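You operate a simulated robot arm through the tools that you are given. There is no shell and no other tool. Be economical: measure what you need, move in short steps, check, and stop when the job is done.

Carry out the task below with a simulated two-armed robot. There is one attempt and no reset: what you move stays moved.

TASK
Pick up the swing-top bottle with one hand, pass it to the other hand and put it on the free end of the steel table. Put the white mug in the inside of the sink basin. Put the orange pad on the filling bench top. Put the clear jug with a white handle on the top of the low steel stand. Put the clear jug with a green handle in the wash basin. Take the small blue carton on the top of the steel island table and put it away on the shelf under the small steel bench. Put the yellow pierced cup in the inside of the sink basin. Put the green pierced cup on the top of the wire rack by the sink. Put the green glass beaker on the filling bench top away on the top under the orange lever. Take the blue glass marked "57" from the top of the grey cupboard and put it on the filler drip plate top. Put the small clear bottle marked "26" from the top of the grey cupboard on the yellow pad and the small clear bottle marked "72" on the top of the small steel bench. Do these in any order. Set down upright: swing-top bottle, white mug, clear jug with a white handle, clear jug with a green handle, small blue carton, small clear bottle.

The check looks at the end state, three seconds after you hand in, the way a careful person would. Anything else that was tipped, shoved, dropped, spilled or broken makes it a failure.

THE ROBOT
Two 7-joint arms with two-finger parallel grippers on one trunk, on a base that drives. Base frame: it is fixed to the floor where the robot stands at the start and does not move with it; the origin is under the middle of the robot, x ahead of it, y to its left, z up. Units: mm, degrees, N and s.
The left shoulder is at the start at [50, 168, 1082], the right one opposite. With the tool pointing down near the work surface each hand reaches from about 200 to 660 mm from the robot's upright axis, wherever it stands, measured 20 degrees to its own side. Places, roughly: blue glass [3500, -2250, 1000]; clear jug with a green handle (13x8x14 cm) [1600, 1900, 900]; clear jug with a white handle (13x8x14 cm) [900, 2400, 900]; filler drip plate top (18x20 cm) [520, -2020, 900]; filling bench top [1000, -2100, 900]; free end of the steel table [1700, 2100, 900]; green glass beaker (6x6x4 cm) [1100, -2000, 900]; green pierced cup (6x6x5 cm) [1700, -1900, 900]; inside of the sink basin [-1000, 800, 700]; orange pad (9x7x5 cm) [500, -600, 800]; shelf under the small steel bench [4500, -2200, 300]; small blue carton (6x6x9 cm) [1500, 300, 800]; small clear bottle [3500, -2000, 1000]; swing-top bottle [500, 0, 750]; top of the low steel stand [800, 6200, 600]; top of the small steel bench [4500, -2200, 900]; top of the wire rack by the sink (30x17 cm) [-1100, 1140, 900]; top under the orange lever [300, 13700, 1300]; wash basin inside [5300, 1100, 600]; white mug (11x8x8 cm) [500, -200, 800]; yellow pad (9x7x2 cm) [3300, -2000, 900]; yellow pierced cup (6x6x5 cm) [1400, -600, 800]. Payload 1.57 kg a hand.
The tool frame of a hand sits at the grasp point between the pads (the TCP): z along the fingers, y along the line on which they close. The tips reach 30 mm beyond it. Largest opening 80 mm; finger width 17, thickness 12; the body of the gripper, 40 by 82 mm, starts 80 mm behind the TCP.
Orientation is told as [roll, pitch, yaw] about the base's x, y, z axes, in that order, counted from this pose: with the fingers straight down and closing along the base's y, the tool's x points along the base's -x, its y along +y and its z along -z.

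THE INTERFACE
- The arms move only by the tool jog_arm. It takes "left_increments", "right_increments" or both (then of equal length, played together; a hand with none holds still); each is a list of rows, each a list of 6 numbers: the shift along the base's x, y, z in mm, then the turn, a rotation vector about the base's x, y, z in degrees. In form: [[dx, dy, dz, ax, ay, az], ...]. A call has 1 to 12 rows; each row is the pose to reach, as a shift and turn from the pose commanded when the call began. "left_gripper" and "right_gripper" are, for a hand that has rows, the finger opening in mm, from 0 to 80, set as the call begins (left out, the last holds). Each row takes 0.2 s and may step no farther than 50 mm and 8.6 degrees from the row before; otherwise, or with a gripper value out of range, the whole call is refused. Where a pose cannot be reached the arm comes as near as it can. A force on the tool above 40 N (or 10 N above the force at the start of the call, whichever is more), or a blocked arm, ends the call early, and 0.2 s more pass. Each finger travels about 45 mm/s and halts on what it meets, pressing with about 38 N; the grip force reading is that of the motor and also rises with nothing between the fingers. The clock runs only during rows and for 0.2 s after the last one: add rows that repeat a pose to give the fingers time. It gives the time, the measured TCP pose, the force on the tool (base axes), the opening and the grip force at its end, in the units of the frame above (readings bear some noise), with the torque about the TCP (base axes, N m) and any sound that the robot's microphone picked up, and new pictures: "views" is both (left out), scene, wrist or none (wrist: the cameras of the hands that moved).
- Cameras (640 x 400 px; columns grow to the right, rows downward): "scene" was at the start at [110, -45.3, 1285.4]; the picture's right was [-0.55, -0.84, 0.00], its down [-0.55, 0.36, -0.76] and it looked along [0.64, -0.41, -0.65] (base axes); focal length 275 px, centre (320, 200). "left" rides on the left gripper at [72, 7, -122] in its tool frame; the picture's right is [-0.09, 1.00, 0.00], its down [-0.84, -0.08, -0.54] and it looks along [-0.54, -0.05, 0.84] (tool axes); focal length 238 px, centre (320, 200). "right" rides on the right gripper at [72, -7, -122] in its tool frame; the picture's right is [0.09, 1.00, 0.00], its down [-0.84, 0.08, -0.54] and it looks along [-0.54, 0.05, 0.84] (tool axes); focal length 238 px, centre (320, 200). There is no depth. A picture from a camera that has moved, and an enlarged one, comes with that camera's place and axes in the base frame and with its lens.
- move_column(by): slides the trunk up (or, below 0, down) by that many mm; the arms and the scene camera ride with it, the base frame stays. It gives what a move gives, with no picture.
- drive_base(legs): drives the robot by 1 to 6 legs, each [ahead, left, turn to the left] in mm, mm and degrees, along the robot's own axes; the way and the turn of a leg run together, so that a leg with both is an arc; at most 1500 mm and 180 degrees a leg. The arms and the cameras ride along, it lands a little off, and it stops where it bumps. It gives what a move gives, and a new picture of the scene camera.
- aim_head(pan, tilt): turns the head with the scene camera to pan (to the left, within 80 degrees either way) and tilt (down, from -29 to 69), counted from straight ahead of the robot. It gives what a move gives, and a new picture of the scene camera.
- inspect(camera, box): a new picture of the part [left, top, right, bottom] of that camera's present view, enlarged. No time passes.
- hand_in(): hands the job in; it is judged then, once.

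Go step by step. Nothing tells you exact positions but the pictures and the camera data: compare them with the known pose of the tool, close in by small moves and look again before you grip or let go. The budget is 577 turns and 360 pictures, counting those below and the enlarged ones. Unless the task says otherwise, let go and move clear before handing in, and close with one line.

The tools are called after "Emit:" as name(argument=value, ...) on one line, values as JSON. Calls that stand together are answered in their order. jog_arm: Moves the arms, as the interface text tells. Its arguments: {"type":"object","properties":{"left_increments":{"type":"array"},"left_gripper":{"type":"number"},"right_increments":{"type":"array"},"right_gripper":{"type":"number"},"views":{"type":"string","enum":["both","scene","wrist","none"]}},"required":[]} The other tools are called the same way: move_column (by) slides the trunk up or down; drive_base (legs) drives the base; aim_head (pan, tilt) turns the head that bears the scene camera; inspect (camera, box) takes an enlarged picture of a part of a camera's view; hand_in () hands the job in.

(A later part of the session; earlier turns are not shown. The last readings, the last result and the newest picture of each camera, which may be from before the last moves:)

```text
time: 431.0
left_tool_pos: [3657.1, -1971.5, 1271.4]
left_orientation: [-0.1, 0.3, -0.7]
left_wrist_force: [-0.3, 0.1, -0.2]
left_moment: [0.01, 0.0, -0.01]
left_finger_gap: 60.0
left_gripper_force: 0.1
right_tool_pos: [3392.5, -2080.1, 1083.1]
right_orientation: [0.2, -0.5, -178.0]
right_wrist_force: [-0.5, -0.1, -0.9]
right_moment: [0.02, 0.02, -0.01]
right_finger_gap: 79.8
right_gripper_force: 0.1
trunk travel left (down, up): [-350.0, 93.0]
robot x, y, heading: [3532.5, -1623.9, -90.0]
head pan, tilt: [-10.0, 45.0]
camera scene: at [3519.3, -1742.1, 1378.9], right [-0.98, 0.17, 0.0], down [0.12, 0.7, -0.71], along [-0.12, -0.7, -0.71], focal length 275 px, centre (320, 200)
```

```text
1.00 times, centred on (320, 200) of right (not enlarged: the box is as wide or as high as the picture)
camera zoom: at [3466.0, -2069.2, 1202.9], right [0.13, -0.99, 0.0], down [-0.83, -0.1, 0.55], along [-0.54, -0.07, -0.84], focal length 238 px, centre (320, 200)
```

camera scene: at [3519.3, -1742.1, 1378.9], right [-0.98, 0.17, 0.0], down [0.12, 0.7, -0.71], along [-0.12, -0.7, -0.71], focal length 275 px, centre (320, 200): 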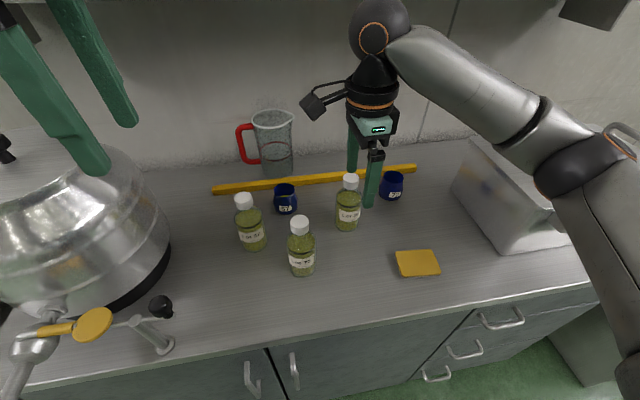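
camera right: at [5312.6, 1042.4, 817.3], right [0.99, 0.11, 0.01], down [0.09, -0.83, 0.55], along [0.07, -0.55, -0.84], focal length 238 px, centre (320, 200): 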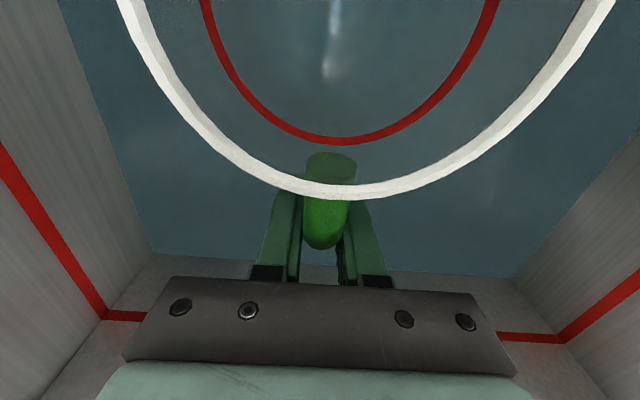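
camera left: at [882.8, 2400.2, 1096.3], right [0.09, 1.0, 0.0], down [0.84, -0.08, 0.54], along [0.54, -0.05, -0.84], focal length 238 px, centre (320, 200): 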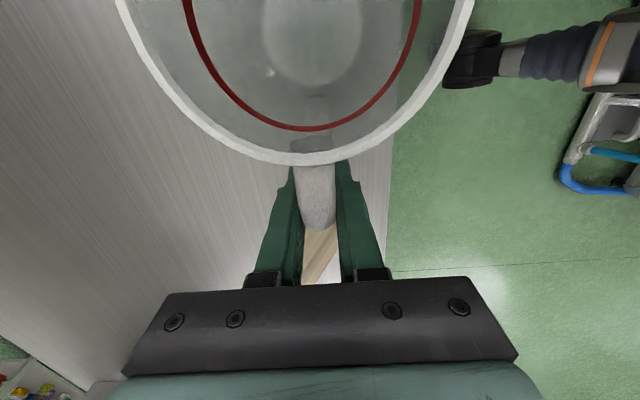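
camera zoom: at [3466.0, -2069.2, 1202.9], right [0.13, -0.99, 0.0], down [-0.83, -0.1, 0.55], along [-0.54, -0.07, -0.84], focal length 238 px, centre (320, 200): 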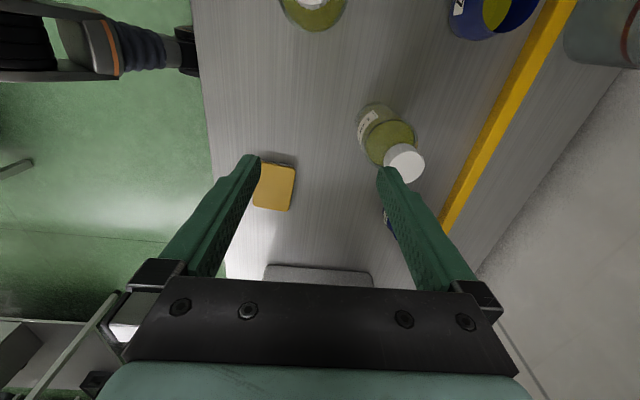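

Bottle 26 is at about (3384,-2163), cap top ~990. Move over it, then descend.

Emit:
jog_arm(right_increments=[[0, 0, -40, 0, 0, 0], [-4, -42, -45, 0, 0, 0], [-8, -83, -45, 0, 0, 0], [-8, -83, -45, 0, 0, 0]], views="wrist")

```text
time: 432.0
left_tool_pos: [3656.4, -1969.5, 1271.4]
left_orientation: [-0.2, 0.2, -0.7]
left_wrist_force: [-0.1, -0.4, -0.5]
left_moment: [-0.01, 0.01, 0.01]
left_finger_gap: 59.8
left_gripper_force: 0.1
right_tool_pos: [3383.7, -2161.4, 1039.8]
right_orientation: [0.1, -0.4, -178.1]
right_wrist_force: [0.4, 0.4, -0.1]
right_moment: [-0.01, 0.02, -0.02]
right_finger_gap: 79.9
right_gripper_force: 0.1
trunk travel left (down, up): [-350.0, 93.0]
robot x, y, heading: [3534.7, -1620.7, -90.1]
head pan, tilt: [-10.0, 45.0]
camera right: at [3457.8, -2150.1, 1159.0], right [0.13, -0.99, 0.0], down [-0.83, -0.1, 0.55], along [-0.54, -0.07, -0.84], focal length 238 px, centre (320, 200)
```

right: 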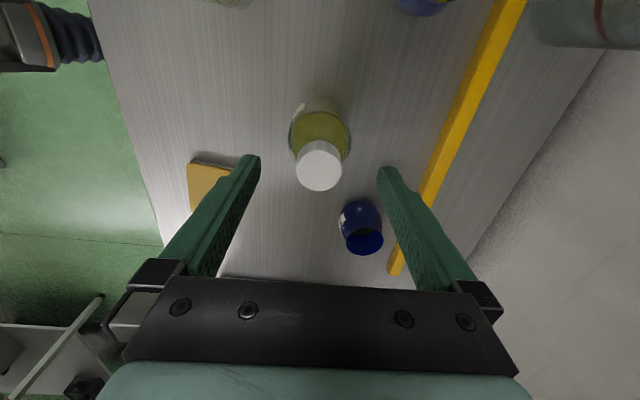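

Centred. Descend and grip.

Emit:
jog_arm(right_increments=[[-3, 0, -40, 0, 0, 0], [-4, 0, -80, 0, 0, 0], [-4, 0, -118, 0, 0, 0], [-4, 0, -118, 0, 0, 0]], views="wrist")

Emit:
jog_arm(right_increments=[[0, 0, 0, 0, 0, 0], [0, 0, 0, 0, 0, 0], [0, 0, 0, 0, 0, 0], [0, 0, 0, 0, 0, 0], [0, 0, 0, 0, 0, 0], [0, 0, 0, 0, 0, 0]], right_gripper=35, views="none")

```text
time: 433.0
left_tool_pos: [3657.0, -1967.9, 1273.2]
left_orientation: [-0.2, 0.2, -0.7]
left_wrist_force: [-0.2, -0.3, 0.5]
left_moment: [-0.03, 0.02, 0.01]
left_finger_gap: 60.2
left_gripper_force: 0.0
right_tool_pos: [3378.7, -2161.7, 923.7]
right_orientation: [0.7, -0.4, -178.1]
right_wrist_force: [-1.9, -1.3, 23.1]
right_moment: [0.2, -0.1, 0.0]
right_finger_gap: 80.3
right_gripper_force: 0.0
trunk travel left (down, up): [-350.0, 93.0]
robot x, y, heading: [3535.0, -1624.3, -89.7]
head pan, tilt: [-10.0, 45.0]
camera right: at [3453.2, -2149.6, 1044.2], right [0.13, -0.99, 0.01], down [-0.83, -0.1, 0.55], along [-0.54, -0.08, -0.84], focal length 238 px, centre (320, 200)
```

right: 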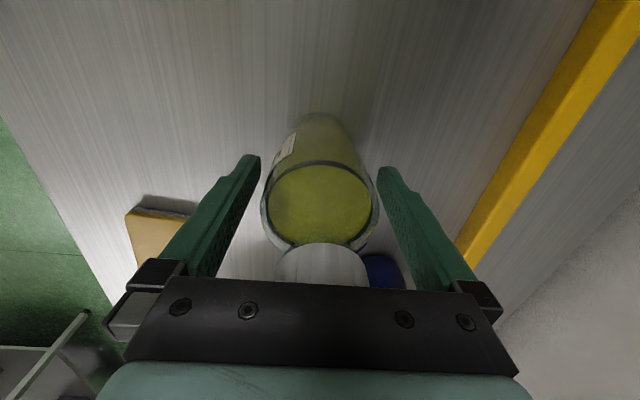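

```text
time: 434.4
left_tool_pos: [3657.7, -1968.1, 1273.2]
left_orientation: [-0.2, 0.3, -0.6]
left_wrist_force: [-0.6, 0.3, 0.0]
left_moment: [-0.01, 0.02, -0.01]
left_finger_gap: 59.9
left_gripper_force: 0.2
right_tool_pos: [3380.0, -2159.3, 924.4]
right_orientation: [0.7, -0.6, -178.0]
right_wrist_force: [-1.0, 1.0, 30.8]
right_moment: [0.77, -0.32, 0.0]
right_finger_gap: 59.2
right_gripper_force: 38.0
trunk travel left (down, up): [-350.0, 93.0]
robot x, y, heading: [3534.7, -1620.3, -89.8]
head pan, tilt: [-10.0, 45.0]
```

The palm touched the cap, but the body is gripped (59 mm). Lift and view.

Emit:
jog_arm(right_increments=[[0, 0, 5, 0, 0, 0], [0, 0, 15, 0, 0, 0], [0, 0, 30, 0, 0, 0], [0, 0, 50, 0, 0, 0]], views="both")

```text
time: 435.4
left_tool_pos: [3657.5, -1970.9, 1272.6]
left_orientation: [0.0, 0.2, -0.7]
left_wrist_force: [0.3, 0.4, -0.2]
left_moment: [-0.01, -0.02, -0.02]
left_finger_gap: 59.9
left_gripper_force: 0.1
right_tool_pos: [3381.0, -2161.1, 968.9]
right_orientation: [0.2, -0.5, -178.0]
right_wrist_force: [0.6, 0.5, -3.7]
right_moment: [0.02, -0.02, -0.01]
right_finger_gap: 59.2
right_gripper_force: 38.3
trunk travel left (down, up): [-350.0, 93.0]
robot x, y, heading: [3532.1, -1624.2, -90.2]
head pan, tilt: [-10.0, 45.0]
camera scene: at [3519.1, -1741.2, 1378.9], right [-0.98, 0.17, 0.0], down [0.12, 0.7, -0.71], along [-0.12, -0.7, -0.71], focal length 275 px, centre (320, 200)
camera right: at [3453.4, -2150.9, 1088.5], right [0.13, -0.99, 0.0], down [-0.83, -0.11, 0.55], along [-0.55, -0.07, -0.84], focal length 238 px, centre (320, 200)
```

scene: 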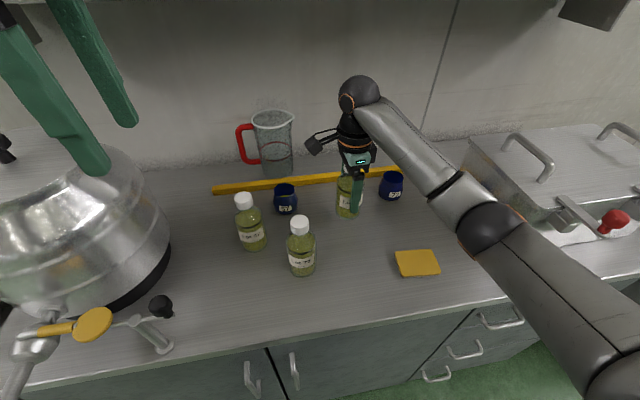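
right: 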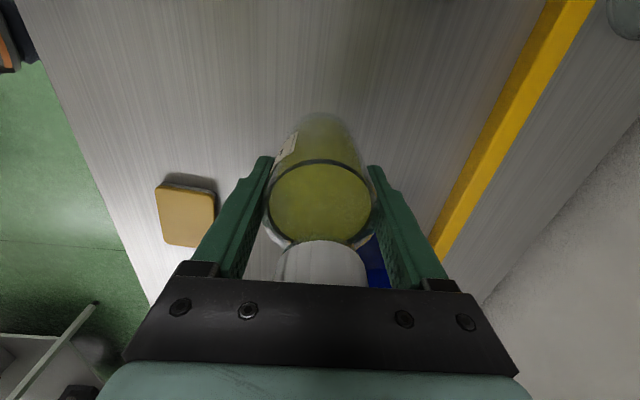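

Pad centre at (3262,-2023). Carry the bottle over it.

Emit:
jog_arm(right_increments=[[-29, 34, 15, 0, 0, 0], [-59, 69, 30, 0, 0, 0], [-89, 103, 30, 0, 0, 0], [-119, 138, 30, 0, 0, 0], [-119, 138, 10, 0, 0, 0], [-119, 138, 10, 0, 0, 0]], views="both")

```text
time: 436.8
left_tool_pos: [3657.6, -1970.9, 1272.3]
left_orientation: [-0.1, 0.2, -0.7]
left_wrist_force: [0.1, -1.1, 0.2]
left_moment: [0.03, 0.02, 0.01]
left_finger_gap: 59.8
left_gripper_force: 0.0
right_tool_pos: [3260.4, -2023.7, 979.9]
right_orientation: [0.2, -0.5, -178.0]
right_wrist_force: [1.4, -1.0, -3.4]
right_moment: [-0.04, 0.0, 0.0]
right_finger_gap: 58.8
right_gripper_force: 37.9
trunk travel left (down, up): [-350.0, 93.0]
robot x, y, heading: [3533.3, -1621.3, -90.2]
head pan, tilt: [-10.0, 45.0]
camera scene: at [3519.1, -1741.1, 1379.1], right [-0.98, 0.17, 0.0], down [0.12, 0.7, -0.71], along [-0.12, -0.7, -0.71], focal length 275 px, centre (320, 200)
camera right: at [3333.1, -2013.4, 1100.5], right [0.13, -0.99, 0.0], down [-0.83, -0.1, 0.55], along [-0.54, -0.07, -0.84], focal length 238 px, centre (320, 200)
```

scene: 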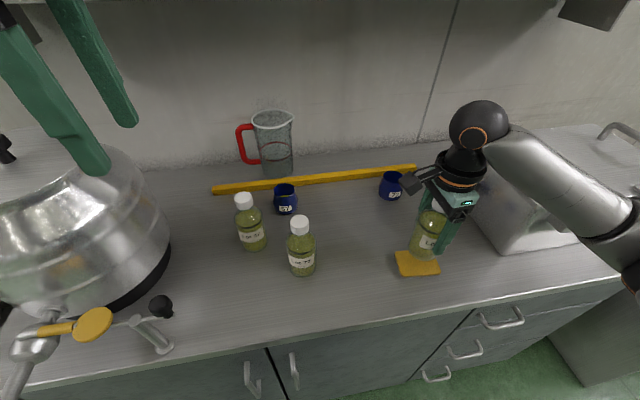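
right: 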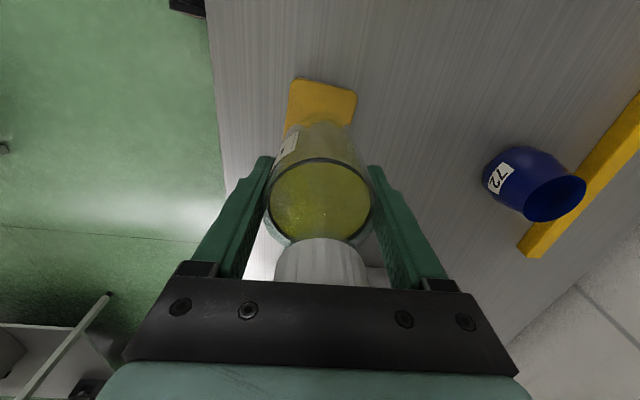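

Aligned over the pad. Lower in small steps.

Emit:
jog_arm(right_increments=[[0, 1, -10, 0, 0, 0], [0, 1, -18, 0, 0, 0], [0, 1, -24, 0, 0, 0], [0, 1, -28, 0, 0, 0], [0, 1, -31, 0, 0, 0]], views="none")

Emit:
jog_arm(right_increments=[[0, 0, -2, 0, 0, 0], [0, 0, -4, 0, 0, 0]], views="none")

```text
time: 438.0
left_tool_pos: [3656.4, -1971.3, 1272.1]
left_orientation: [-0.1, 0.2, -0.7]
left_wrist_force: [-0.8, 0.5, -0.2]
left_moment: [0.01, -0.04, 0.0]
left_finger_gap: 60.1
left_gripper_force: 0.2
right_tool_pos: [3261.0, -2024.0, 950.1]
right_orientation: [0.4, -0.6, -178.0]
right_wrist_force: [-0.5, -0.1, -4.0]
right_moment: [0.03, 0.01, 0.02]
right_finger_gap: 58.7
right_gripper_force: 38.3
trunk travel left (down, up): [-350.0, 93.0]
robot x, y, heading: [3533.7, -1624.9, -90.0]
head pan, tilt: [-10.0, 45.0]
```

```text
time: 438.6
left_tool_pos: [3656.8, -1971.7, 1271.6]
left_orientation: [-0.2, 0.2, -0.7]
left_wrist_force: [-0.2, 0.3, -0.5]
left_moment: [-0.02, -0.01, -0.03]
left_finger_gap: 59.9
left_gripper_force: 0.1
right_tool_pos: [3260.6, -2023.5, 944.9]
right_orientation: [0.3, -0.5, -178.0]
right_wrist_force: [0.5, 0.0, -2.9]
right_moment: [-0.02, -0.02, 0.01]
right_finger_gap: 59.1
right_gripper_force: 38.2
trunk travel left (down, up): [-350.0, 93.0]
robot x, y, heading: [3528.9, -1622.6, -89.9]
head pan, tilt: [-10.0, 45.0]
```

Emit:
jog_arm(right_increments=[[0, 0, -2, 0, 0, 0], [0, 0, -4, 0, 0, 0]], views="none")

Emit:
jog_arm(right_increments=[[0, 0, -2, 0, 0, 0], [0, 0, -3, 0, 0, 0]], views="none")

```text
time: 439.2
left_tool_pos: [3657.2, -1968.5, 1272.0]
left_orientation: [-0.2, 0.0, -0.6]
left_wrist_force: [-0.2, 0.6, 0.4]
left_moment: [-0.01, 0.02, -0.01]
left_finger_gap: 60.1
left_gripper_force: 0.0
right_tool_pos: [3260.4, -2023.3, 942.2]
right_orientation: [0.4, -0.5, -178.1]
right_wrist_force: [0.0, 2.1, 5.1]
right_moment: [0.32, -0.04, -0.01]
right_finger_gap: 58.9
right_gripper_force: 37.6
trunk travel left (down, up): [-350.0, 93.0]
robot x, y, heading: [3531.9, -1623.1, -90.1]
head pan, tilt: [-10.0, 45.0]
```

```text
time: 439.8
left_tool_pos: [3659.0, -1968.5, 1272.3]
left_orientation: [-0.3, 0.3, -0.8]
left_wrist_force: [0.4, 0.0, -0.3]
left_moment: [0.04, -0.03, 0.02]
left_finger_gap: 59.9
left_gripper_force: 0.0
right_tool_pos: [3261.4, -2022.5, 939.5]
right_orientation: [0.7, -0.5, -177.9]
right_wrist_force: [-2.1, -1.2, 22.1]
right_moment: [0.26, 0.04, 0.23]
right_finger_gap: 59.0
right_gripper_force: 38.4
trunk travel left (down, up): [-350.0, 93.0]
robot x, y, heading: [3532.4, -1622.5, -90.0]
head pan, tilt: [-10.0, 45.0]
```

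On the pad. Ease up 3 mm, open, rise.

Emit:
jog_arm(right_increments=[[0, 0, 3, 0, 0, 0], [0, 0, 3, 0, 0, 0], [0, 0, 3, 0, 0, 0], [0, 0, 3, 0, 0, 0], [0, 0, 25, 0, 0, 0], [0, 0, 60, 0, 0, 0], [0, 0, 100, 0, 0, 0], [0, 0, 140, 0, 0, 0]], right_gripper=80, views="both")

```text
time: 441.6
left_tool_pos: [3658.0, -1970.3, 1272.0]
left_orientation: [-0.1, 0.3, -0.7]
left_wrist_force: [0.4, -0.3, -0.5]
left_moment: [-0.01, 0.01, 0.0]
left_finger_gap: 60.0
left_gripper_force: 0.0
right_tool_pos: [3259.7, -2023.5, 1078.4]
right_orientation: [0.2, -0.5, -178.1]
right_wrist_force: [0.0, 0.3, -0.6]
right_moment: [0.02, -0.02, -0.05]
right_finger_gap: 80.0
right_gripper_force: 0.0
trunk travel left (down, up): [-350.0, 93.0]
robot x, y, heading: [3535.2, -1619.3, -89.8]
head pan, tilt: [-10.0, 45.0]
camera scene: at [3519.6, -1740.8, 1379.0], right [-0.98, 0.17, 0.0], down [0.12, 0.7, -0.71], along [-0.12, -0.7, -0.71], focal length 275 px, centre (320, 200)
camera right: at [3334.0, -2013.4, 1198.3], right [0.13, -0.99, 0.0], down [-0.83, -0.1, 0.55], along [-0.55, -0.07, -0.84], focal length 238 px, centre (320, 200)
```

scene: 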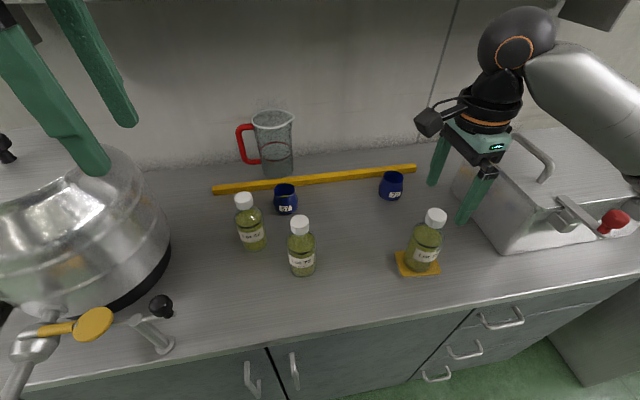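
right: 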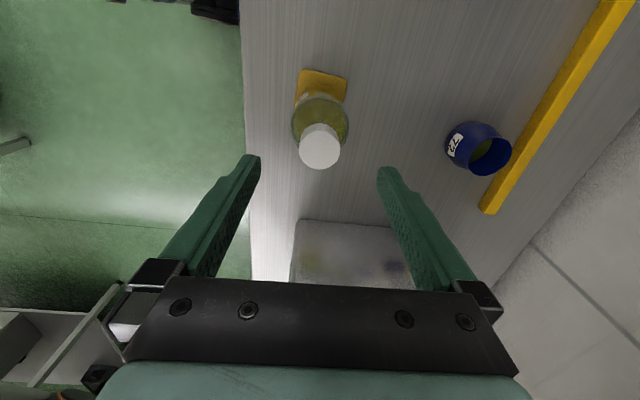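

Bottle 26 stands on the pad. Now the right hand to Lot 72 at about (3506,-2056).

Emit:
jog_arm(right_increments=[[42, -5, 0, 0, 0, 0], [84, -10, 0, 0, 0, 0], [126, -16, 0, 0, 0, 0], [168, -21, 0, 0, 0, 0], [210, -27, -10, 0, 0, 0], [246, -32, -20, 0, 0, 0], [246, -32, -20, 0, 0, 0]], views="wrist")

```text
time: 443.2
left_tool_pos: [3656.7, -1970.6, 1271.5]
left_orientation: [-0.1, 0.2, -0.7]
left_wrist_force: [0.2, 0.8, -0.5]
left_moment: [0.0, -0.01, 0.0]
left_finger_gap: 60.0
left_gripper_force: 0.0
right_tool_pos: [3505.8, -2055.1, 1057.8]
right_orientation: [0.2, -0.5, -178.0]
right_wrist_force: [-0.3, 0.7, 0.6]
right_moment: [-0.01, -0.01, 0.03]
right_finger_gap: 80.2
right_gripper_force: 0.1
trunk travel left (down, up): [-350.0, 93.0]
robot x, y, heading: [3535.3, -1623.3, -90.3]
head pan, tilt: [-10.0, 45.0]
camera right: at [3579.6, -2045.5, 1177.5], right [0.13, -0.99, 0.0], down [-0.83, -0.1, 0.55], along [-0.54, -0.07, -0.84], focal length 238 px, centre (320, 200)
```

right: 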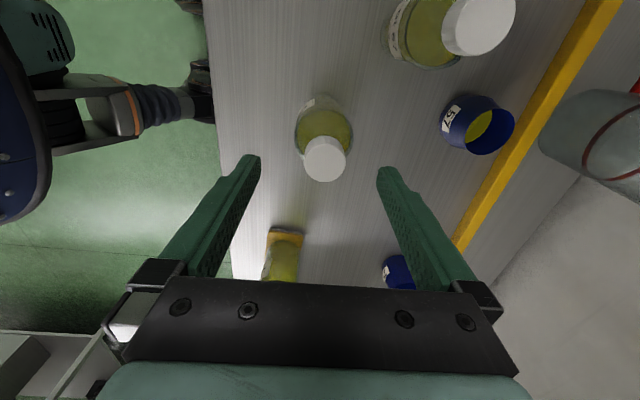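

Emit:
jog_arm(right_increments=[[0, -4, -45, 0, 0, 0], [0, -4, -90, 0, 0, 0], [0, -4, -124, 0, 0, 0], [0, -4, -124, 0, 0, 0]], views="none")

Emit:
jog_arm(right_increments=[[0, 0, 0, 0, 0, 0], [0, 0, 0, 0, 0, 0], [0, 0, 0, 0, 0, 0], [0, 0, 0, 0, 0, 0], [0, 0, 0, 0, 0, 0], [0, 0, 8, 0, 0, 0], [0, 0, 25, 0, 0, 0], [0, 0, 60, 0, 0, 0], [0, 0, 100, 0, 0, 0]], right_gripper=35, views="both")

```text
time: 444.2
left_tool_pos: [3657.5, -1970.6, 1272.9]
left_orientation: [-0.1, 0.3, -0.8]
left_wrist_force: [-0.6, -0.2, 0.0]
left_moment: [0.0, 0.0, -0.02]
left_finger_gap: 60.2
left_gripper_force: 0.0
right_tool_pos: [3504.4, -2057.1, 933.5]
right_orientation: [0.3, -0.5, -178.0]
right_wrist_force: [-0.4, 0.5, 0.0]
right_moment: [-0.01, 0.0, -0.01]
right_finger_gap: 79.8
right_gripper_force: 0.1
trunk travel left (down, up): [-350.0, 93.0]
robot x, y, heading: [3535.2, -1624.6, -89.7]
head pan, tilt: [-10.0, 45.0]
```

```text
time: 446.2
left_tool_pos: [3658.0, -1971.0, 1271.7]
left_orientation: [-0.1, 0.1, -0.8]
left_wrist_force: [0.5, 0.4, 0.3]
left_moment: [0.0, -0.01, 0.03]
left_finger_gap: 59.9
left_gripper_force: 0.0
right_tool_pos: [3507.1, -2059.5, 1034.7]
right_orientation: [0.2, -0.6, -177.9]
right_wrist_force: [0.1, 1.1, -4.1]
right_moment: [0.01, 0.0, -0.03]
right_finger_gap: 58.4
right_gripper_force: 38.0
trunk travel left (down, up): [-350.0, 93.0]
robot x, y, heading: [3538.2, -1623.5, -89.8]
head pan, tilt: [-10.0, 45.0]
camera scene: at [3519.4, -1741.1, 1379.0], right [-0.98, 0.17, 0.0], down [0.12, 0.7, -0.71], along [-0.12, -0.7, -0.71], focal length 275 px, centre (320, 200)
camera right: at [3580.8, -2049.1, 1154.4], right [0.13, -0.99, 0.0], down [-0.83, -0.1, 0.55], along [-0.55, -0.07, -0.83], focal length 238 px, centre (320, 200)
```

scene: 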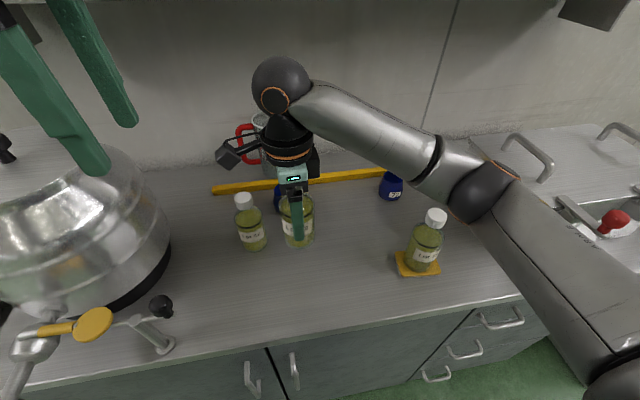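
right: 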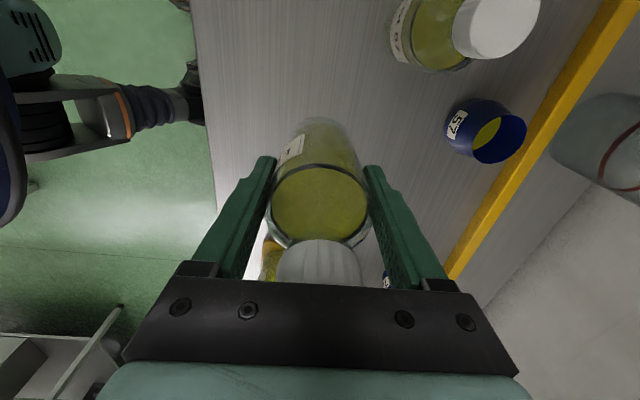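

Lot 72 is held upright. Back off and go to the small steel bench.

Emit:
drive_base(legs=[[-300, 0, 0], [0, 950, 0]])

Emit:
aim_head(pan=0, tilt=35)

```text
time: 456.5
left_tool_pos: [4605.0, -1681.0, 1271.7]
left_orientation: [0.0, 0.1, -1.3]
left_wrist_force: [0.1, 0.2, 0.7]
left_moment: [0.03, 0.0, -0.02]
left_finger_gap: 60.1
left_gripper_force: 0.1
right_tool_pos: [4453.2, -1769.9, 1035.9]
right_orientation: [0.3, -0.4, -178.7]
right_wrist_force: [0.3, -0.1, -4.6]
right_moment: [0.03, -0.02, 0.01]
right_finger_gap: 58.2
right_gripper_force: 37.7
trunk travel left (down, up): [-350.0, 93.0]
robot x, y, heading: [4485.3, -1330.8, -90.4]
head pan, tilt: [-10.0, 45.0]
camera scene: at [4468.8, -1450.8, 1379.0], right [-0.98, 0.19, 0.0], down [0.13, 0.7, -0.71], along [-0.13, -0.69, -0.71], focal length 275 px, centre (320, 200)
```

scene: 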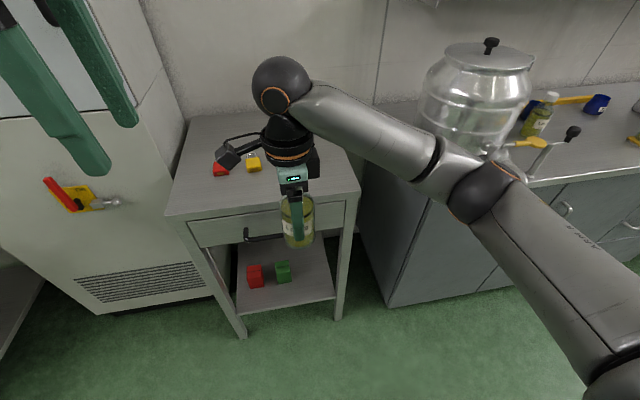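

```text
time: 457.3
left_tool_pos: [4604.1, -1681.9, 1271.9]
left_orientation: [-0.1, 0.1, -1.3]
left_wrist_force: [0.0, 0.4, -0.1]
left_moment: [0.0, 0.0, 0.02]
left_finger_gap: 59.9
left_gripper_force: 0.0
right_tool_pos: [4453.1, -1769.5, 1034.4]
right_orientation: [0.2, -0.6, -178.6]
right_wrist_force: [-0.3, -0.1, -3.5]
right_moment: [0.0, -0.02, -0.01]
right_finger_gap: 58.2
right_gripper_force: 38.5
trunk travel left (down, up): [-350.0, 93.0]
robot x, y, heading: [4485.5, -1330.8, -90.4]
head pan, tilt: [0.0, 35.0]
camera scene: at [4482.7, -1459.0, 1393.8], right [-1.0, 0.01, 0.0], down [0.01, 0.57, -0.82], along [-0.01, -0.82, -0.57], focal length 275 px, centre (320, 200)
```

scene: 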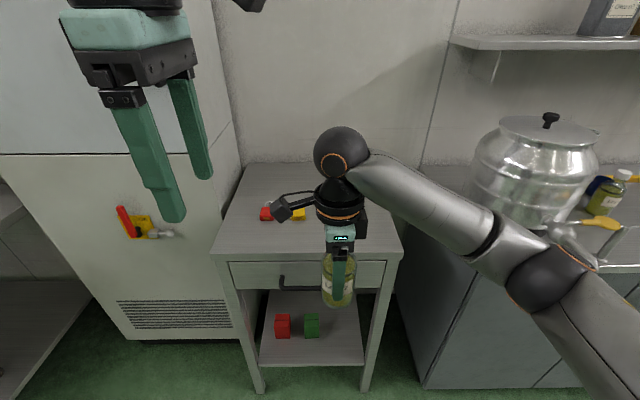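

The small bench's top spans x≈4264…4772 from y≈-1975; a red and a yellow thing lie at left. I'll set the bottle at its right part, (4400,-2110).

Emit:
drive_base(legs=[[300, 0, 0]])

Emit:
inspect(camera="right", box=[0, 0, 640, 400])

```text
time: 459.3
left_tool_pos: [4603.5, -1977.2, 1271.8]
left_orientation: [0.1, 0.1, -1.2]
left_wrist_force: [-0.3, 0.8, -0.3]
left_moment: [0.02, 0.02, -0.04]
left_finger_gap: 60.1
left_gripper_force: 0.1
right_tool_pos: [4451.0, -2064.4, 1034.0]
right_orientation: [0.1, -0.6, -178.4]
right_wrist_force: [0.1, 0.4, -3.3]
right_moment: [0.02, -0.06, 0.02]
right_finger_gap: 58.5
right_gripper_force: 37.8
trunk travel left (down, up): [-350.0, 93.0]
robot x, y, heading: [4480.2, -1628.7, -90.4]
head pan, tilt: [0.0, 35.0]
camera scene: at [4480.3, -1755.0, 1393.7], right [-1.0, 0.01, 0.0], down [0.0, 0.57, -0.82], along [-0.01, -0.82, -0.57], focal length 275 px, centre (320, 200)
```

scene: 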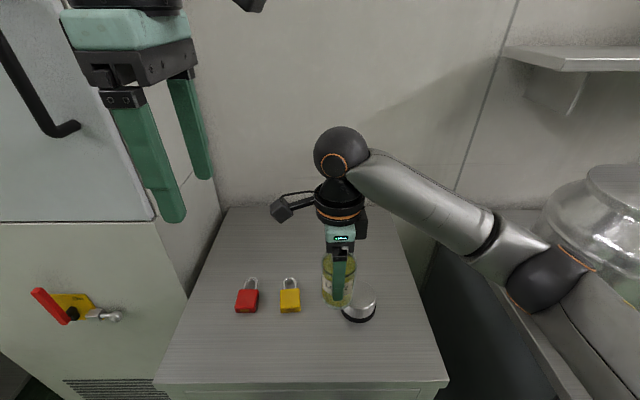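

```text
1.00 times, centred on (320, 200) of right (not enlarged: the box is as wide or as high as the picture)
camera zoom: at [4525.3, -2055.2, 1154.0], right [0.12, -0.99, 0.0], down [-0.83, -0.1, 0.55], along [-0.55, -0.07, -0.84], focal length 238 px, centre (320, 200)
```

zoom: 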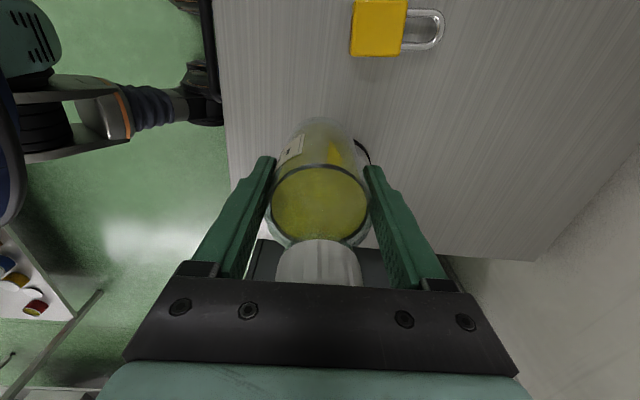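

There are two padlocks and a round lid; I'll use the clear spot (4472,-2040). Shift and lower.

Emit:
jog_arm(right_increments=[[11, 12, -10, 0, 0, 0], [21, 24, -40, 0, 0, 0], [21, 24, -75, 0, 0, 0], [21, 24, -90, 0, 0, 0]], views="scene")

Emit:
jog_arm(right_increments=[[0, 0, -3, 0, 0, 0], [0, 0, -6, 0, 0, 0], [0, 0, -8, 0, 0, 0]], views="none")

```text
time: 460.3
left_tool_pos: [4603.3, -1975.1, 1274.1]
left_orientation: [-0.2, 0.2, -1.1]
left_wrist_force: [0.0, 0.7, 0.4]
left_moment: [0.01, -0.01, -0.01]
left_finger_gap: 60.1
left_gripper_force: 0.1
right_tool_pos: [4473.0, -2041.4, 948.7]
right_orientation: [0.8, -0.2, -178.5]
right_wrist_force: [-2.7, -2.8, 24.0]
right_moment: [0.54, 0.13, 0.0]
right_finger_gap: 57.8
right_gripper_force: 38.2
trunk travel left (down, up): [-350.0, 93.0]
robot x, y, heading: [4482.8, -1626.9, -90.3]
head pan, tilt: [0.0, 35.0]
camera scene: at [4480.1, -1752.1, 1394.9], right [-1.0, 0.01, 0.0], down [0.0, 0.57, -0.82], along [-0.01, -0.82, -0.57], focal length 275 px, centre (320, 200)
```

scene: 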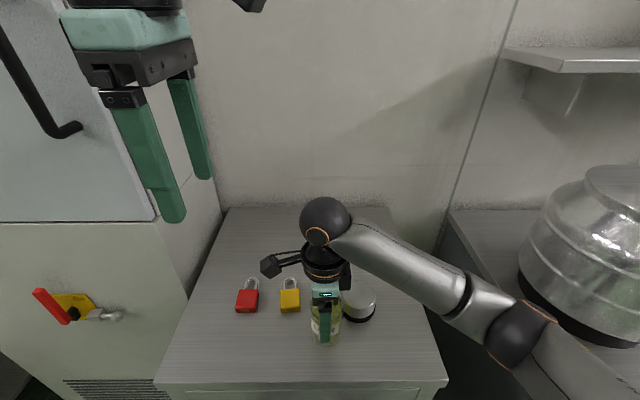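

```text
time: 460.8
left_tool_pos: [4601.0, -1975.7, 1272.8]
left_orientation: [-0.2, 0.2, -1.1]
left_wrist_force: [0.8, 0.7, -0.7]
left_moment: [0.0, 0.02, -0.03]
left_finger_gap: 59.9
left_gripper_force: 0.1
right_tool_pos: [4472.1, -2040.7, 946.0]
right_orientation: [0.8, -0.1, -178.3]
right_wrist_force: [-1.9, 6.0, 14.9]
right_moment: [0.86, 0.32, 0.08]
right_finger_gap: 58.5
right_gripper_force: 38.1
trunk travel left (down, up): [-350.0, 93.0]
robot x, y, heading: [4485.1, -1625.4, -90.2]
head pan, tilt: [0.0, 35.0]
stopped in row 2 (right hand): the force on the tool passed its limit at 43 N (the readings are from after the stop); the commanded pose is now the measured one
```

It's down (bench top z≈862). Ease up, open and rise.

Emit:
jog_arm(right_increments=[[0, 0, 2, 0, 0, 0], [0, 0, 2, 0, 0, 0], [0, 0, 2, 0, 0, 0], [0, 0, 2, 0, 0, 0], [0, 0, 25, 0, 0, 0], [0, 0, 60, 0, 0, 0], [0, 0, 100, 0, 0, 0], [0, 20, 130, 0, 0, 0]], right_gripper=80, views="scene")

```text
time: 462.6
left_tool_pos: [4602.3, -1975.5, 1273.0]
left_orientation: [-0.2, 0.2, -1.1]
left_wrist_force: [0.3, 0.2, 0.3]
left_moment: [-0.07, -0.01, 0.02]
left_finger_gap: 60.0
left_gripper_force: 0.1
right_tool_pos: [4470.5, -2020.2, 1075.3]
right_orientation: [0.7, -0.4, -178.5]
right_wrist_force: [-0.1, -0.2, 0.1]
right_moment: [-0.02, 0.02, -0.02]
right_finger_gap: 79.9
right_gripper_force: 0.1
trunk travel left (down, up): [-350.0, 93.0]
robot x, y, heading: [4479.5, -1627.8, -90.5]
head pan, tilt: [0.0, 35.0]
camera scene: at [4480.2, -1753.5, 1393.9], right [-1.0, 0.01, 0.0], down [0.0, 0.57, -0.82], along [-0.01, -0.82, -0.57], focal length 275 px, centre (320, 200)
```

scene: 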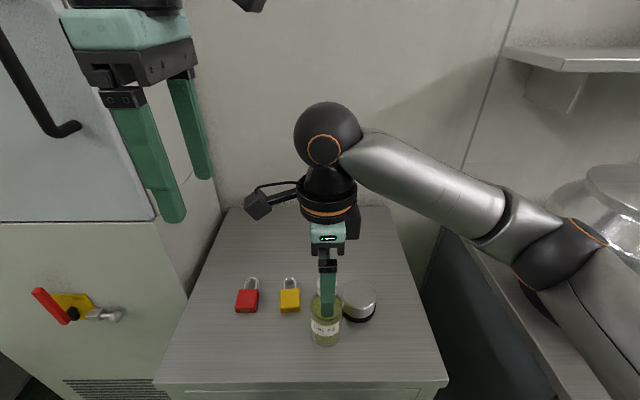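

Bottle 72 stands on the bench. Next the blue glass "57": turn the right hand to close along x, and drive back to the cupboard.

Emit:
jog_arm(right_increments=[[0, 10, 10, 0, 0, 8], [0, 20, 20, 0, 0, 16], [0, 30, 30, 0, 0, 24], [0, 40, 30, 0, 0, 32], [0, 50, 30, 0, 0, 40], [0, 50, 30, 0, 0, 48], [0, 50, 30, 0, 0, 56], [0, 50, 30, 0, 0, 64], [0, 50, 30, 0, 0, 72], [0, 50, 30, 0, 0, 80], [0, 50, 30, 0, 0, 88]], views="none")

Emit:
drive_base(legs=[[-260, 0, 0.4], [0, -880, 0], [270, 0, 0]])

Emit:
aim_head(pan=0, tilt=45)

```text
time: 465.0
left_tool_pos: [4603.7, -1976.2, 1272.2]
left_orientation: [-0.2, 0.2, -1.1]
left_wrist_force: [-0.2, 0.0, 0.4]
left_moment: [-0.01, -0.03, 0.01]
left_finger_gap: 59.9
left_gripper_force: 0.0
right_tool_pos: [4471.3, -1971.0, 1104.8]
right_orientation: [0.6, -0.2, -90.2]
right_wrist_force: [0.7, -0.8, 1.2]
right_moment: [0.0, 0.0, 0.04]
right_finger_gap: 79.7
right_gripper_force: 0.1
trunk travel left (down, up): [-350.0, 93.0]
robot x, y, heading: [4483.0, -1627.2, -90.5]
head pan, tilt: [0.0, 35.0]
```

```text
time: 476.2
left_tool_pos: [3707.8, -1983.3, 1271.4]
left_orientation: [-0.1, 0.2, -1.2]
left_wrist_force: [1.2, 0.1, -0.1]
left_moment: [0.0, -0.01, 0.0]
left_finger_gap: 60.0
left_gripper_force: 0.1
right_tool_pos: [3576.6, -1978.4, 1102.7]
right_orientation: [0.7, -0.1, -90.5]
right_wrist_force: [-1.1, -0.4, -0.4]
right_moment: [0.03, 0.03, 0.0]
right_finger_gap: 79.9
right_gripper_force: 0.1
trunk travel left (down, up): [-350.0, 93.0]
robot x, y, heading: [3588.4, -1634.5, -90.8]
head pan, tilt: [0.0, 35.0]
camera scene: at [3586.0, -1760.4, 1393.8], right [-1.0, 0.01, 0.0], down [0.01, 0.57, -0.82], along [-0.01, -0.82, -0.57], focal length 275 px, centre (320, 200)
```

scene: 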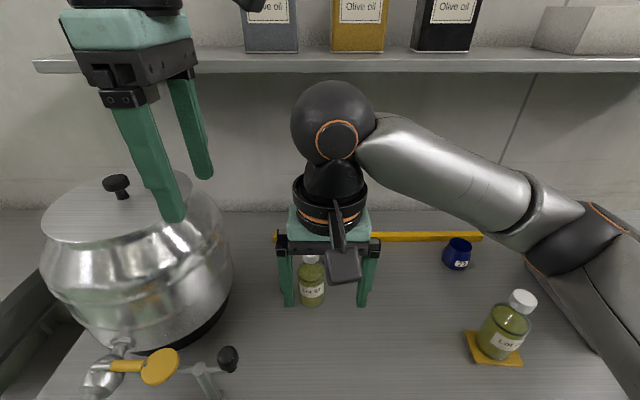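

```text
time: 476.9
left_tool_pos: [3706.9, -1982.0, 1272.6]
left_orientation: [-0.1, 0.2, -1.1]
left_wrist_force: [0.1, 0.0, 0.3]
left_moment: [-0.01, -0.01, -0.01]
left_finger_gap: 60.0
left_gripper_force: 0.0
right_tool_pos: [3576.3, -1977.6, 1103.8]
right_orientation: [0.7, -0.1, -90.5]
right_wrist_force: [0.0, -0.2, -0.5]
right_moment: [-0.05, -0.03, -0.01]
right_finger_gap: 80.1
right_gripper_force: 0.1
trunk travel left (down, up): [-350.0, 93.0]
robot x, y, heading: [3588.3, -1633.2, -90.7]
head pan, tilt: [0.0, 45.0]
camera scene: at [3586.0, -1752.9, 1379.1], right [-1.0, 0.01, 0.0], down [0.01, 0.71, -0.71], along [-0.01, -0.71, -0.71], focal length 275 px, centre (320, 200)
```

scene: 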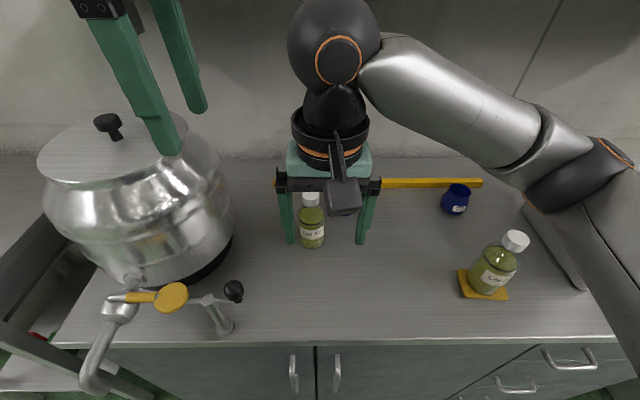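

Emit:
jog_arm(right_increments=[[-30, -20, -15, 0, 0, 0], [-60, -40, -30, 0, 0, 0], [-60, -85, -45, 0, 0, 0], [-60, -130, -55, 0, 0, 0], [-60, -175, -60, 0, 0, 0], [-60, -175, -60, 0, 0, 0]], views="wrist")

```text
time: 478.3
left_tool_pos: [3707.3, -1982.3, 1272.1]
left_orientation: [-0.1, 0.2, -1.2]
left_wrist_force: [-0.2, 0.1, -0.9]
left_moment: [-0.01, 0.0, 0.04]
left_finger_gap: 59.9
left_gripper_force: 0.1
right_tool_pos: [3516.9, -2150.6, 1043.0]
right_orientation: [0.8, -0.3, -90.7]
right_wrist_force: [0.5, 0.2, 0.9]
right_moment: [0.0, -0.01, 0.05]
right_finger_gap: 80.4
right_gripper_force: 0.0
trunk travel left (down, up): [-350.0, 93.0]
robot x, y, heading: [3585.0, -1631.5, -90.8]
head pan, tilt: [0.0, 45.0]
camera right: at [3511.3, -2078.6, 1164.1], right [1.0, 0.08, 0.01], down [0.06, -0.83, 0.55], along [0.06, -0.54, -0.84], focal length 238 px, centre (320, 200)
```

right: 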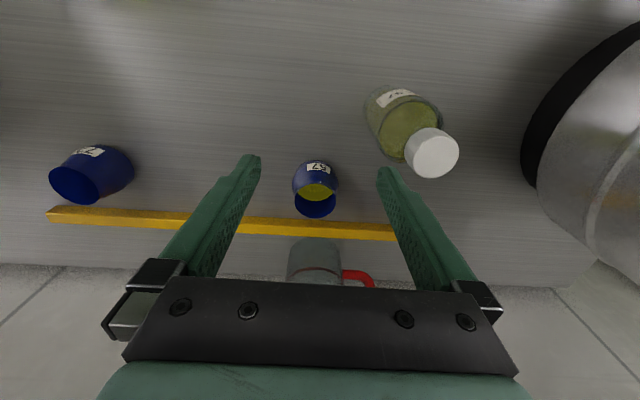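

Glass 57 is at (3524,-2246), ~60 mm wide, with oil in it. Move over and descend.

Emit:
jog_arm(right_increments=[[4, -45, 0, 0, 0, 0], [7, -93, -5, 0, 0, 0], [7, -95, -50, 0, 0, 0], [7, -95, -100, 0, 0, 0], [7, -95, -130, 0, 0, 0], [7, -95, -130, 0, 0, 0]], views="wrist")

```text
time: 479.7
left_tool_pos: [3708.2, -1980.7, 1273.4]
left_orientation: [0.0, 0.3, -1.2]
left_wrist_force: [-0.4, 0.2, 0.2]
left_moment: [0.01, 0.0, -0.03]
left_finger_gap: 59.9
left_gripper_force: 0.0
right_tool_pos: [3519.2, -2235.3, 915.0]
right_orientation: [0.8, -0.5, -90.5]
right_wrist_force: [0.1, 0.0, -0.4]
right_moment: [0.01, -0.01, 0.0]
right_finger_gap: 80.0
right_gripper_force: 0.0
right hand out of reach, approached as far as the arm can: row 2, 3, 4, 5, 6
trunk travel left (down, up): [-350.0, 93.0]
robot x, y, heading: [3585.5, -1630.5, -90.6]
head pan, tilt: [0.0, 45.0]
camera right: at [3512.6, -2162.4, 1034.3], right [1.0, 0.08, 0.01], down [0.06, -0.83, 0.55], along [0.05, -0.54, -0.84], focal length 238 px, centre (320, 200)
```

right: 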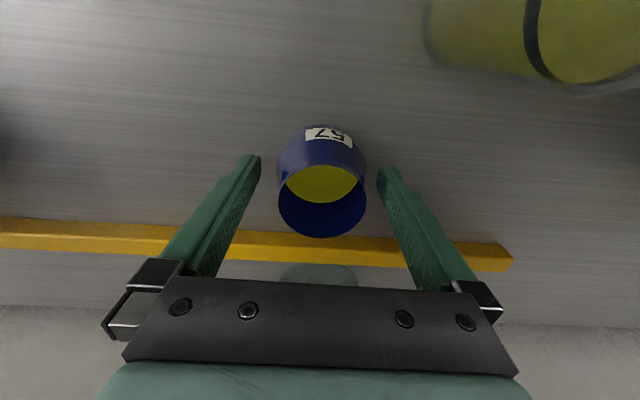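

Emit:
drive_base(legs=[[15, 0, 0]])

Emit:
jog_arm(right_increments=[[1, 0, -10, 0, 0, 0], [2, 0, -20, 0, 0, 0], [2, 0, -27, 0, 0, 0], [2, 0, -27, 0, 0, 0]], views="wrist")

```text
time: 480.5
left_tool_pos: [3707.7, -1997.4, 1272.1]
left_orientation: [-0.1, 0.2, -1.2]
left_wrist_force: [0.0, -1.0, -0.4]
left_moment: [0.02, 0.01, 0.01]
left_finger_gap: 60.1
left_gripper_force: 0.0
right_tool_pos: [3518.0, -2251.5, 913.9]
right_orientation: [0.7, -0.2, -90.6]
right_wrist_force: [0.1, -0.5, -0.2]
right_moment: [0.0, 0.02, 0.01]
right_finger_gap: 80.2
right_gripper_force: 0.0
trunk travel left (down, up): [-350.0, 93.0]
robot x, y, heading: [3586.0, -1644.8, -90.4]
head pan, tilt: [0.0, 45.0]
camera scene: at [3585.9, -1768.8, 1379.0], right [-1.0, 0.01, 0.0], down [0.01, 0.71, -0.71], along [-0.01, -0.71, -0.71], focal length 275 px, centre (320, 200)
```

scene: 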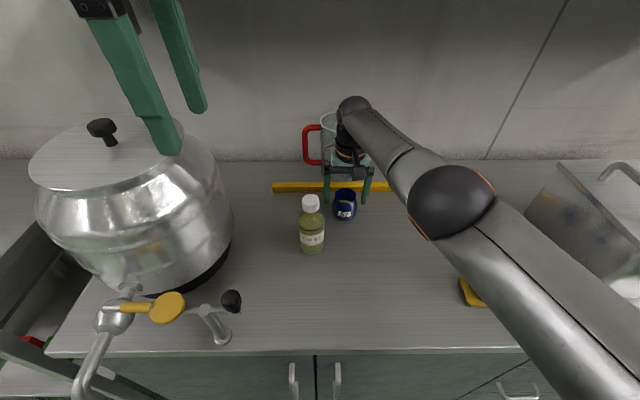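

```text
time: 481.5
left_tool_pos: [3708.3, -1996.1, 1272.3]
left_orientation: [-0.3, 0.3, -1.4]
left_wrist_force: [0.1, 0.2, 0.7]
left_moment: [0.0, -0.01, -0.01]
left_finger_gap: 60.1
left_gripper_force: 0.1
right_tool_pos: [3518.1, -2248.2, 891.7]
right_orientation: [0.7, -0.7, -90.6]
right_wrist_force: [-1.9, 0.7, 19.5]
right_moment: [0.19, 0.97, -0.17]
right_finger_gap: 80.2
right_gripper_force: 0.1
right hand out of reach, approached as far as the arm can: row 3, 4
trunk travel left (down, up): [-350.0, 93.0]
robot x, y, heading: [3588.4, -1648.2, -90.6]
head pan, tilt: [0.0, 45.0]
camera right: at [3511.7, -2173.7, 1010.4], right [1.0, 0.08, 0.01], down [0.06, -0.83, 0.55], along [0.05, -0.55, -0.83], focal length 238 px, centre (320, 200)
```

right: 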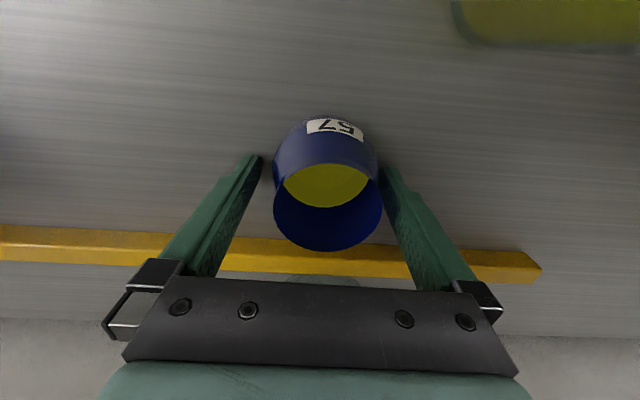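

The finger tips have reached the counter (z≈861). Raise 8 mm and close.

Emit:
jog_arm(right_increments=[[2, 0, 4, 0, 0, 0], [4, 0, 8, 0, 0, 0], [4, 0, 8, 0, 0, 0]], views="none")

Emit:
jog_arm(right_increments=[[0, 0, 0, 0, 0, 0], [0, 0, 0, 0, 0, 0], [0, 0, 0, 0, 0, 0], [0, 0, 0, 0, 0, 0], [0, 0, 0, 0, 0, 0]], right_gripper=40, views="wrist")

```text
time: 482.3
left_tool_pos: [3707.8, -1996.9, 1272.0]
left_orientation: [-0.2, 0.2, -1.2]
left_wrist_force: [-0.3, 0.1, -0.8]
left_moment: [-0.02, 0.01, 0.03]
left_finger_gap: 60.0
left_gripper_force: 0.1
right_tool_pos: [3523.1, -2245.5, 893.5]
right_orientation: [0.9, -0.2, -90.7]
right_wrist_force: [0.9, 0.5, -0.4]
right_moment: [0.0, -0.01, 0.02]
right_finger_gap: 80.1
right_gripper_force: 0.0
trunk travel left (down, up): [-350.0, 93.0]
robot x, y, heading: [3591.1, -1648.8, -90.7]
head pan, tilt: [0.0, 45.0]
```

```text
time: 483.5
left_tool_pos: [3707.4, -1997.1, 1271.0]
left_orientation: [-0.2, 0.2, -1.3]
left_wrist_force: [-0.4, -0.4, -0.4]
left_moment: [0.01, 0.01, 0.01]
left_finger_gap: 60.0
left_gripper_force: 0.1
right_tool_pos: [3522.7, -2246.9, 893.6]
right_orientation: [0.7, -0.3, -90.6]
right_wrist_force: [0.6, -0.5, -0.1]
right_moment: [-0.01, 0.0, 0.02]
right_finger_gap: 60.1
right_gripper_force: 38.2
trunk travel left (down, up): [-350.0, 93.0]
robot x, y, heading: [3588.9, -1648.2, -90.6]
head pan, tilt: [0.0, 45.0]
camera right: at [3515.9, -2173.8, 1014.5], right [1.0, 0.08, 0.01], down [0.06, -0.84, 0.55], along [0.05, -0.54, -0.84], focal length 238 px, centre (320, 200)
```

right: 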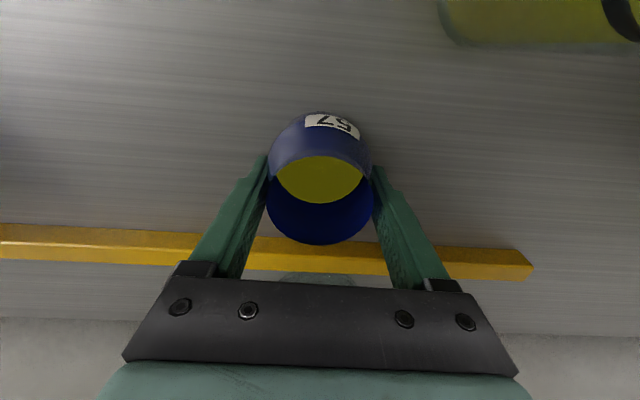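

Glass gripped. Lift 70 mm smoothly, then draw back.

Emit:
jog_arm(right_increments=[[0, 0, 5, 0, 0, 0], [0, 0, 15, 0, 0, 0], [0, 0, 30, 0, 0, 0], [0, 0, 50, 0, 0, 0], [0, 0, 70, 0, 0, 0], [0, 20, 95, 0, 0, 0], [0, 50, 115, 0, 0, 0], [0, 90, 130, 0, 0, 0], [0, 130, 140, 0, 0, 0], [0, 170, 150, 0, 0, 0]], views="both")

```text
time: 485.7
left_tool_pos: [3706.2, -1997.2, 1272.1]
left_orientation: [-0.2, 0.3, -1.3]
left_wrist_force: [0.4, -0.2, -0.2]
left_moment: [-0.02, 0.02, -0.01]
left_finger_gap: 59.9
left_gripper_force: 0.1
right_tool_pos: [3522.9, -2076.2, 1045.3]
right_orientation: [0.7, -0.2, -90.6]
right_wrist_force: [-0.8, 0.7, -0.9]
right_moment: [-0.01, 0.01, 0.01]
right_finger_gap: 60.2
right_gripper_force: 37.4
trunk travel left (down, up): [-350.0, 93.0]
robot x, y, heading: [3587.7, -1648.2, -90.6]
head pan, tilt: [0.0, 45.0]
camera scene: at [3585.9, -1767.6, 1379.1], right [-1.0, 0.01, 0.0], down [0.01, 0.71, -0.71], along [-0.01, -0.71, -0.71], focal length 275 px, centre (320, 200)
camera right: at [3516.7, -2003.0, 1165.8], right [1.0, 0.08, 0.01], down [0.06, -0.84, 0.55], along [0.05, -0.54, -0.84], focal length 238 px, centre (320, 200)
```

scene: 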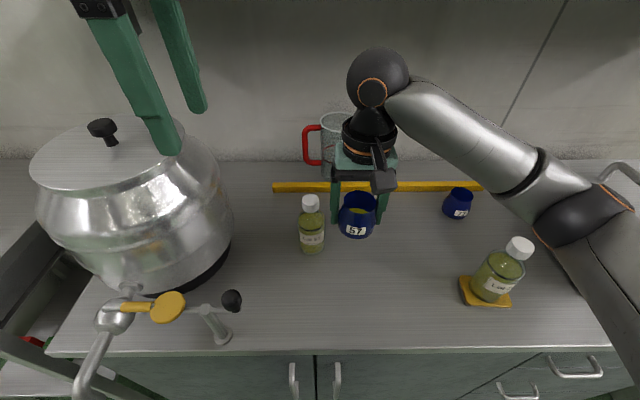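
right: 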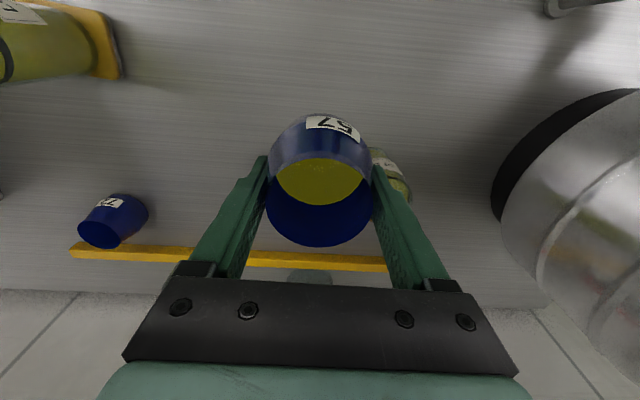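

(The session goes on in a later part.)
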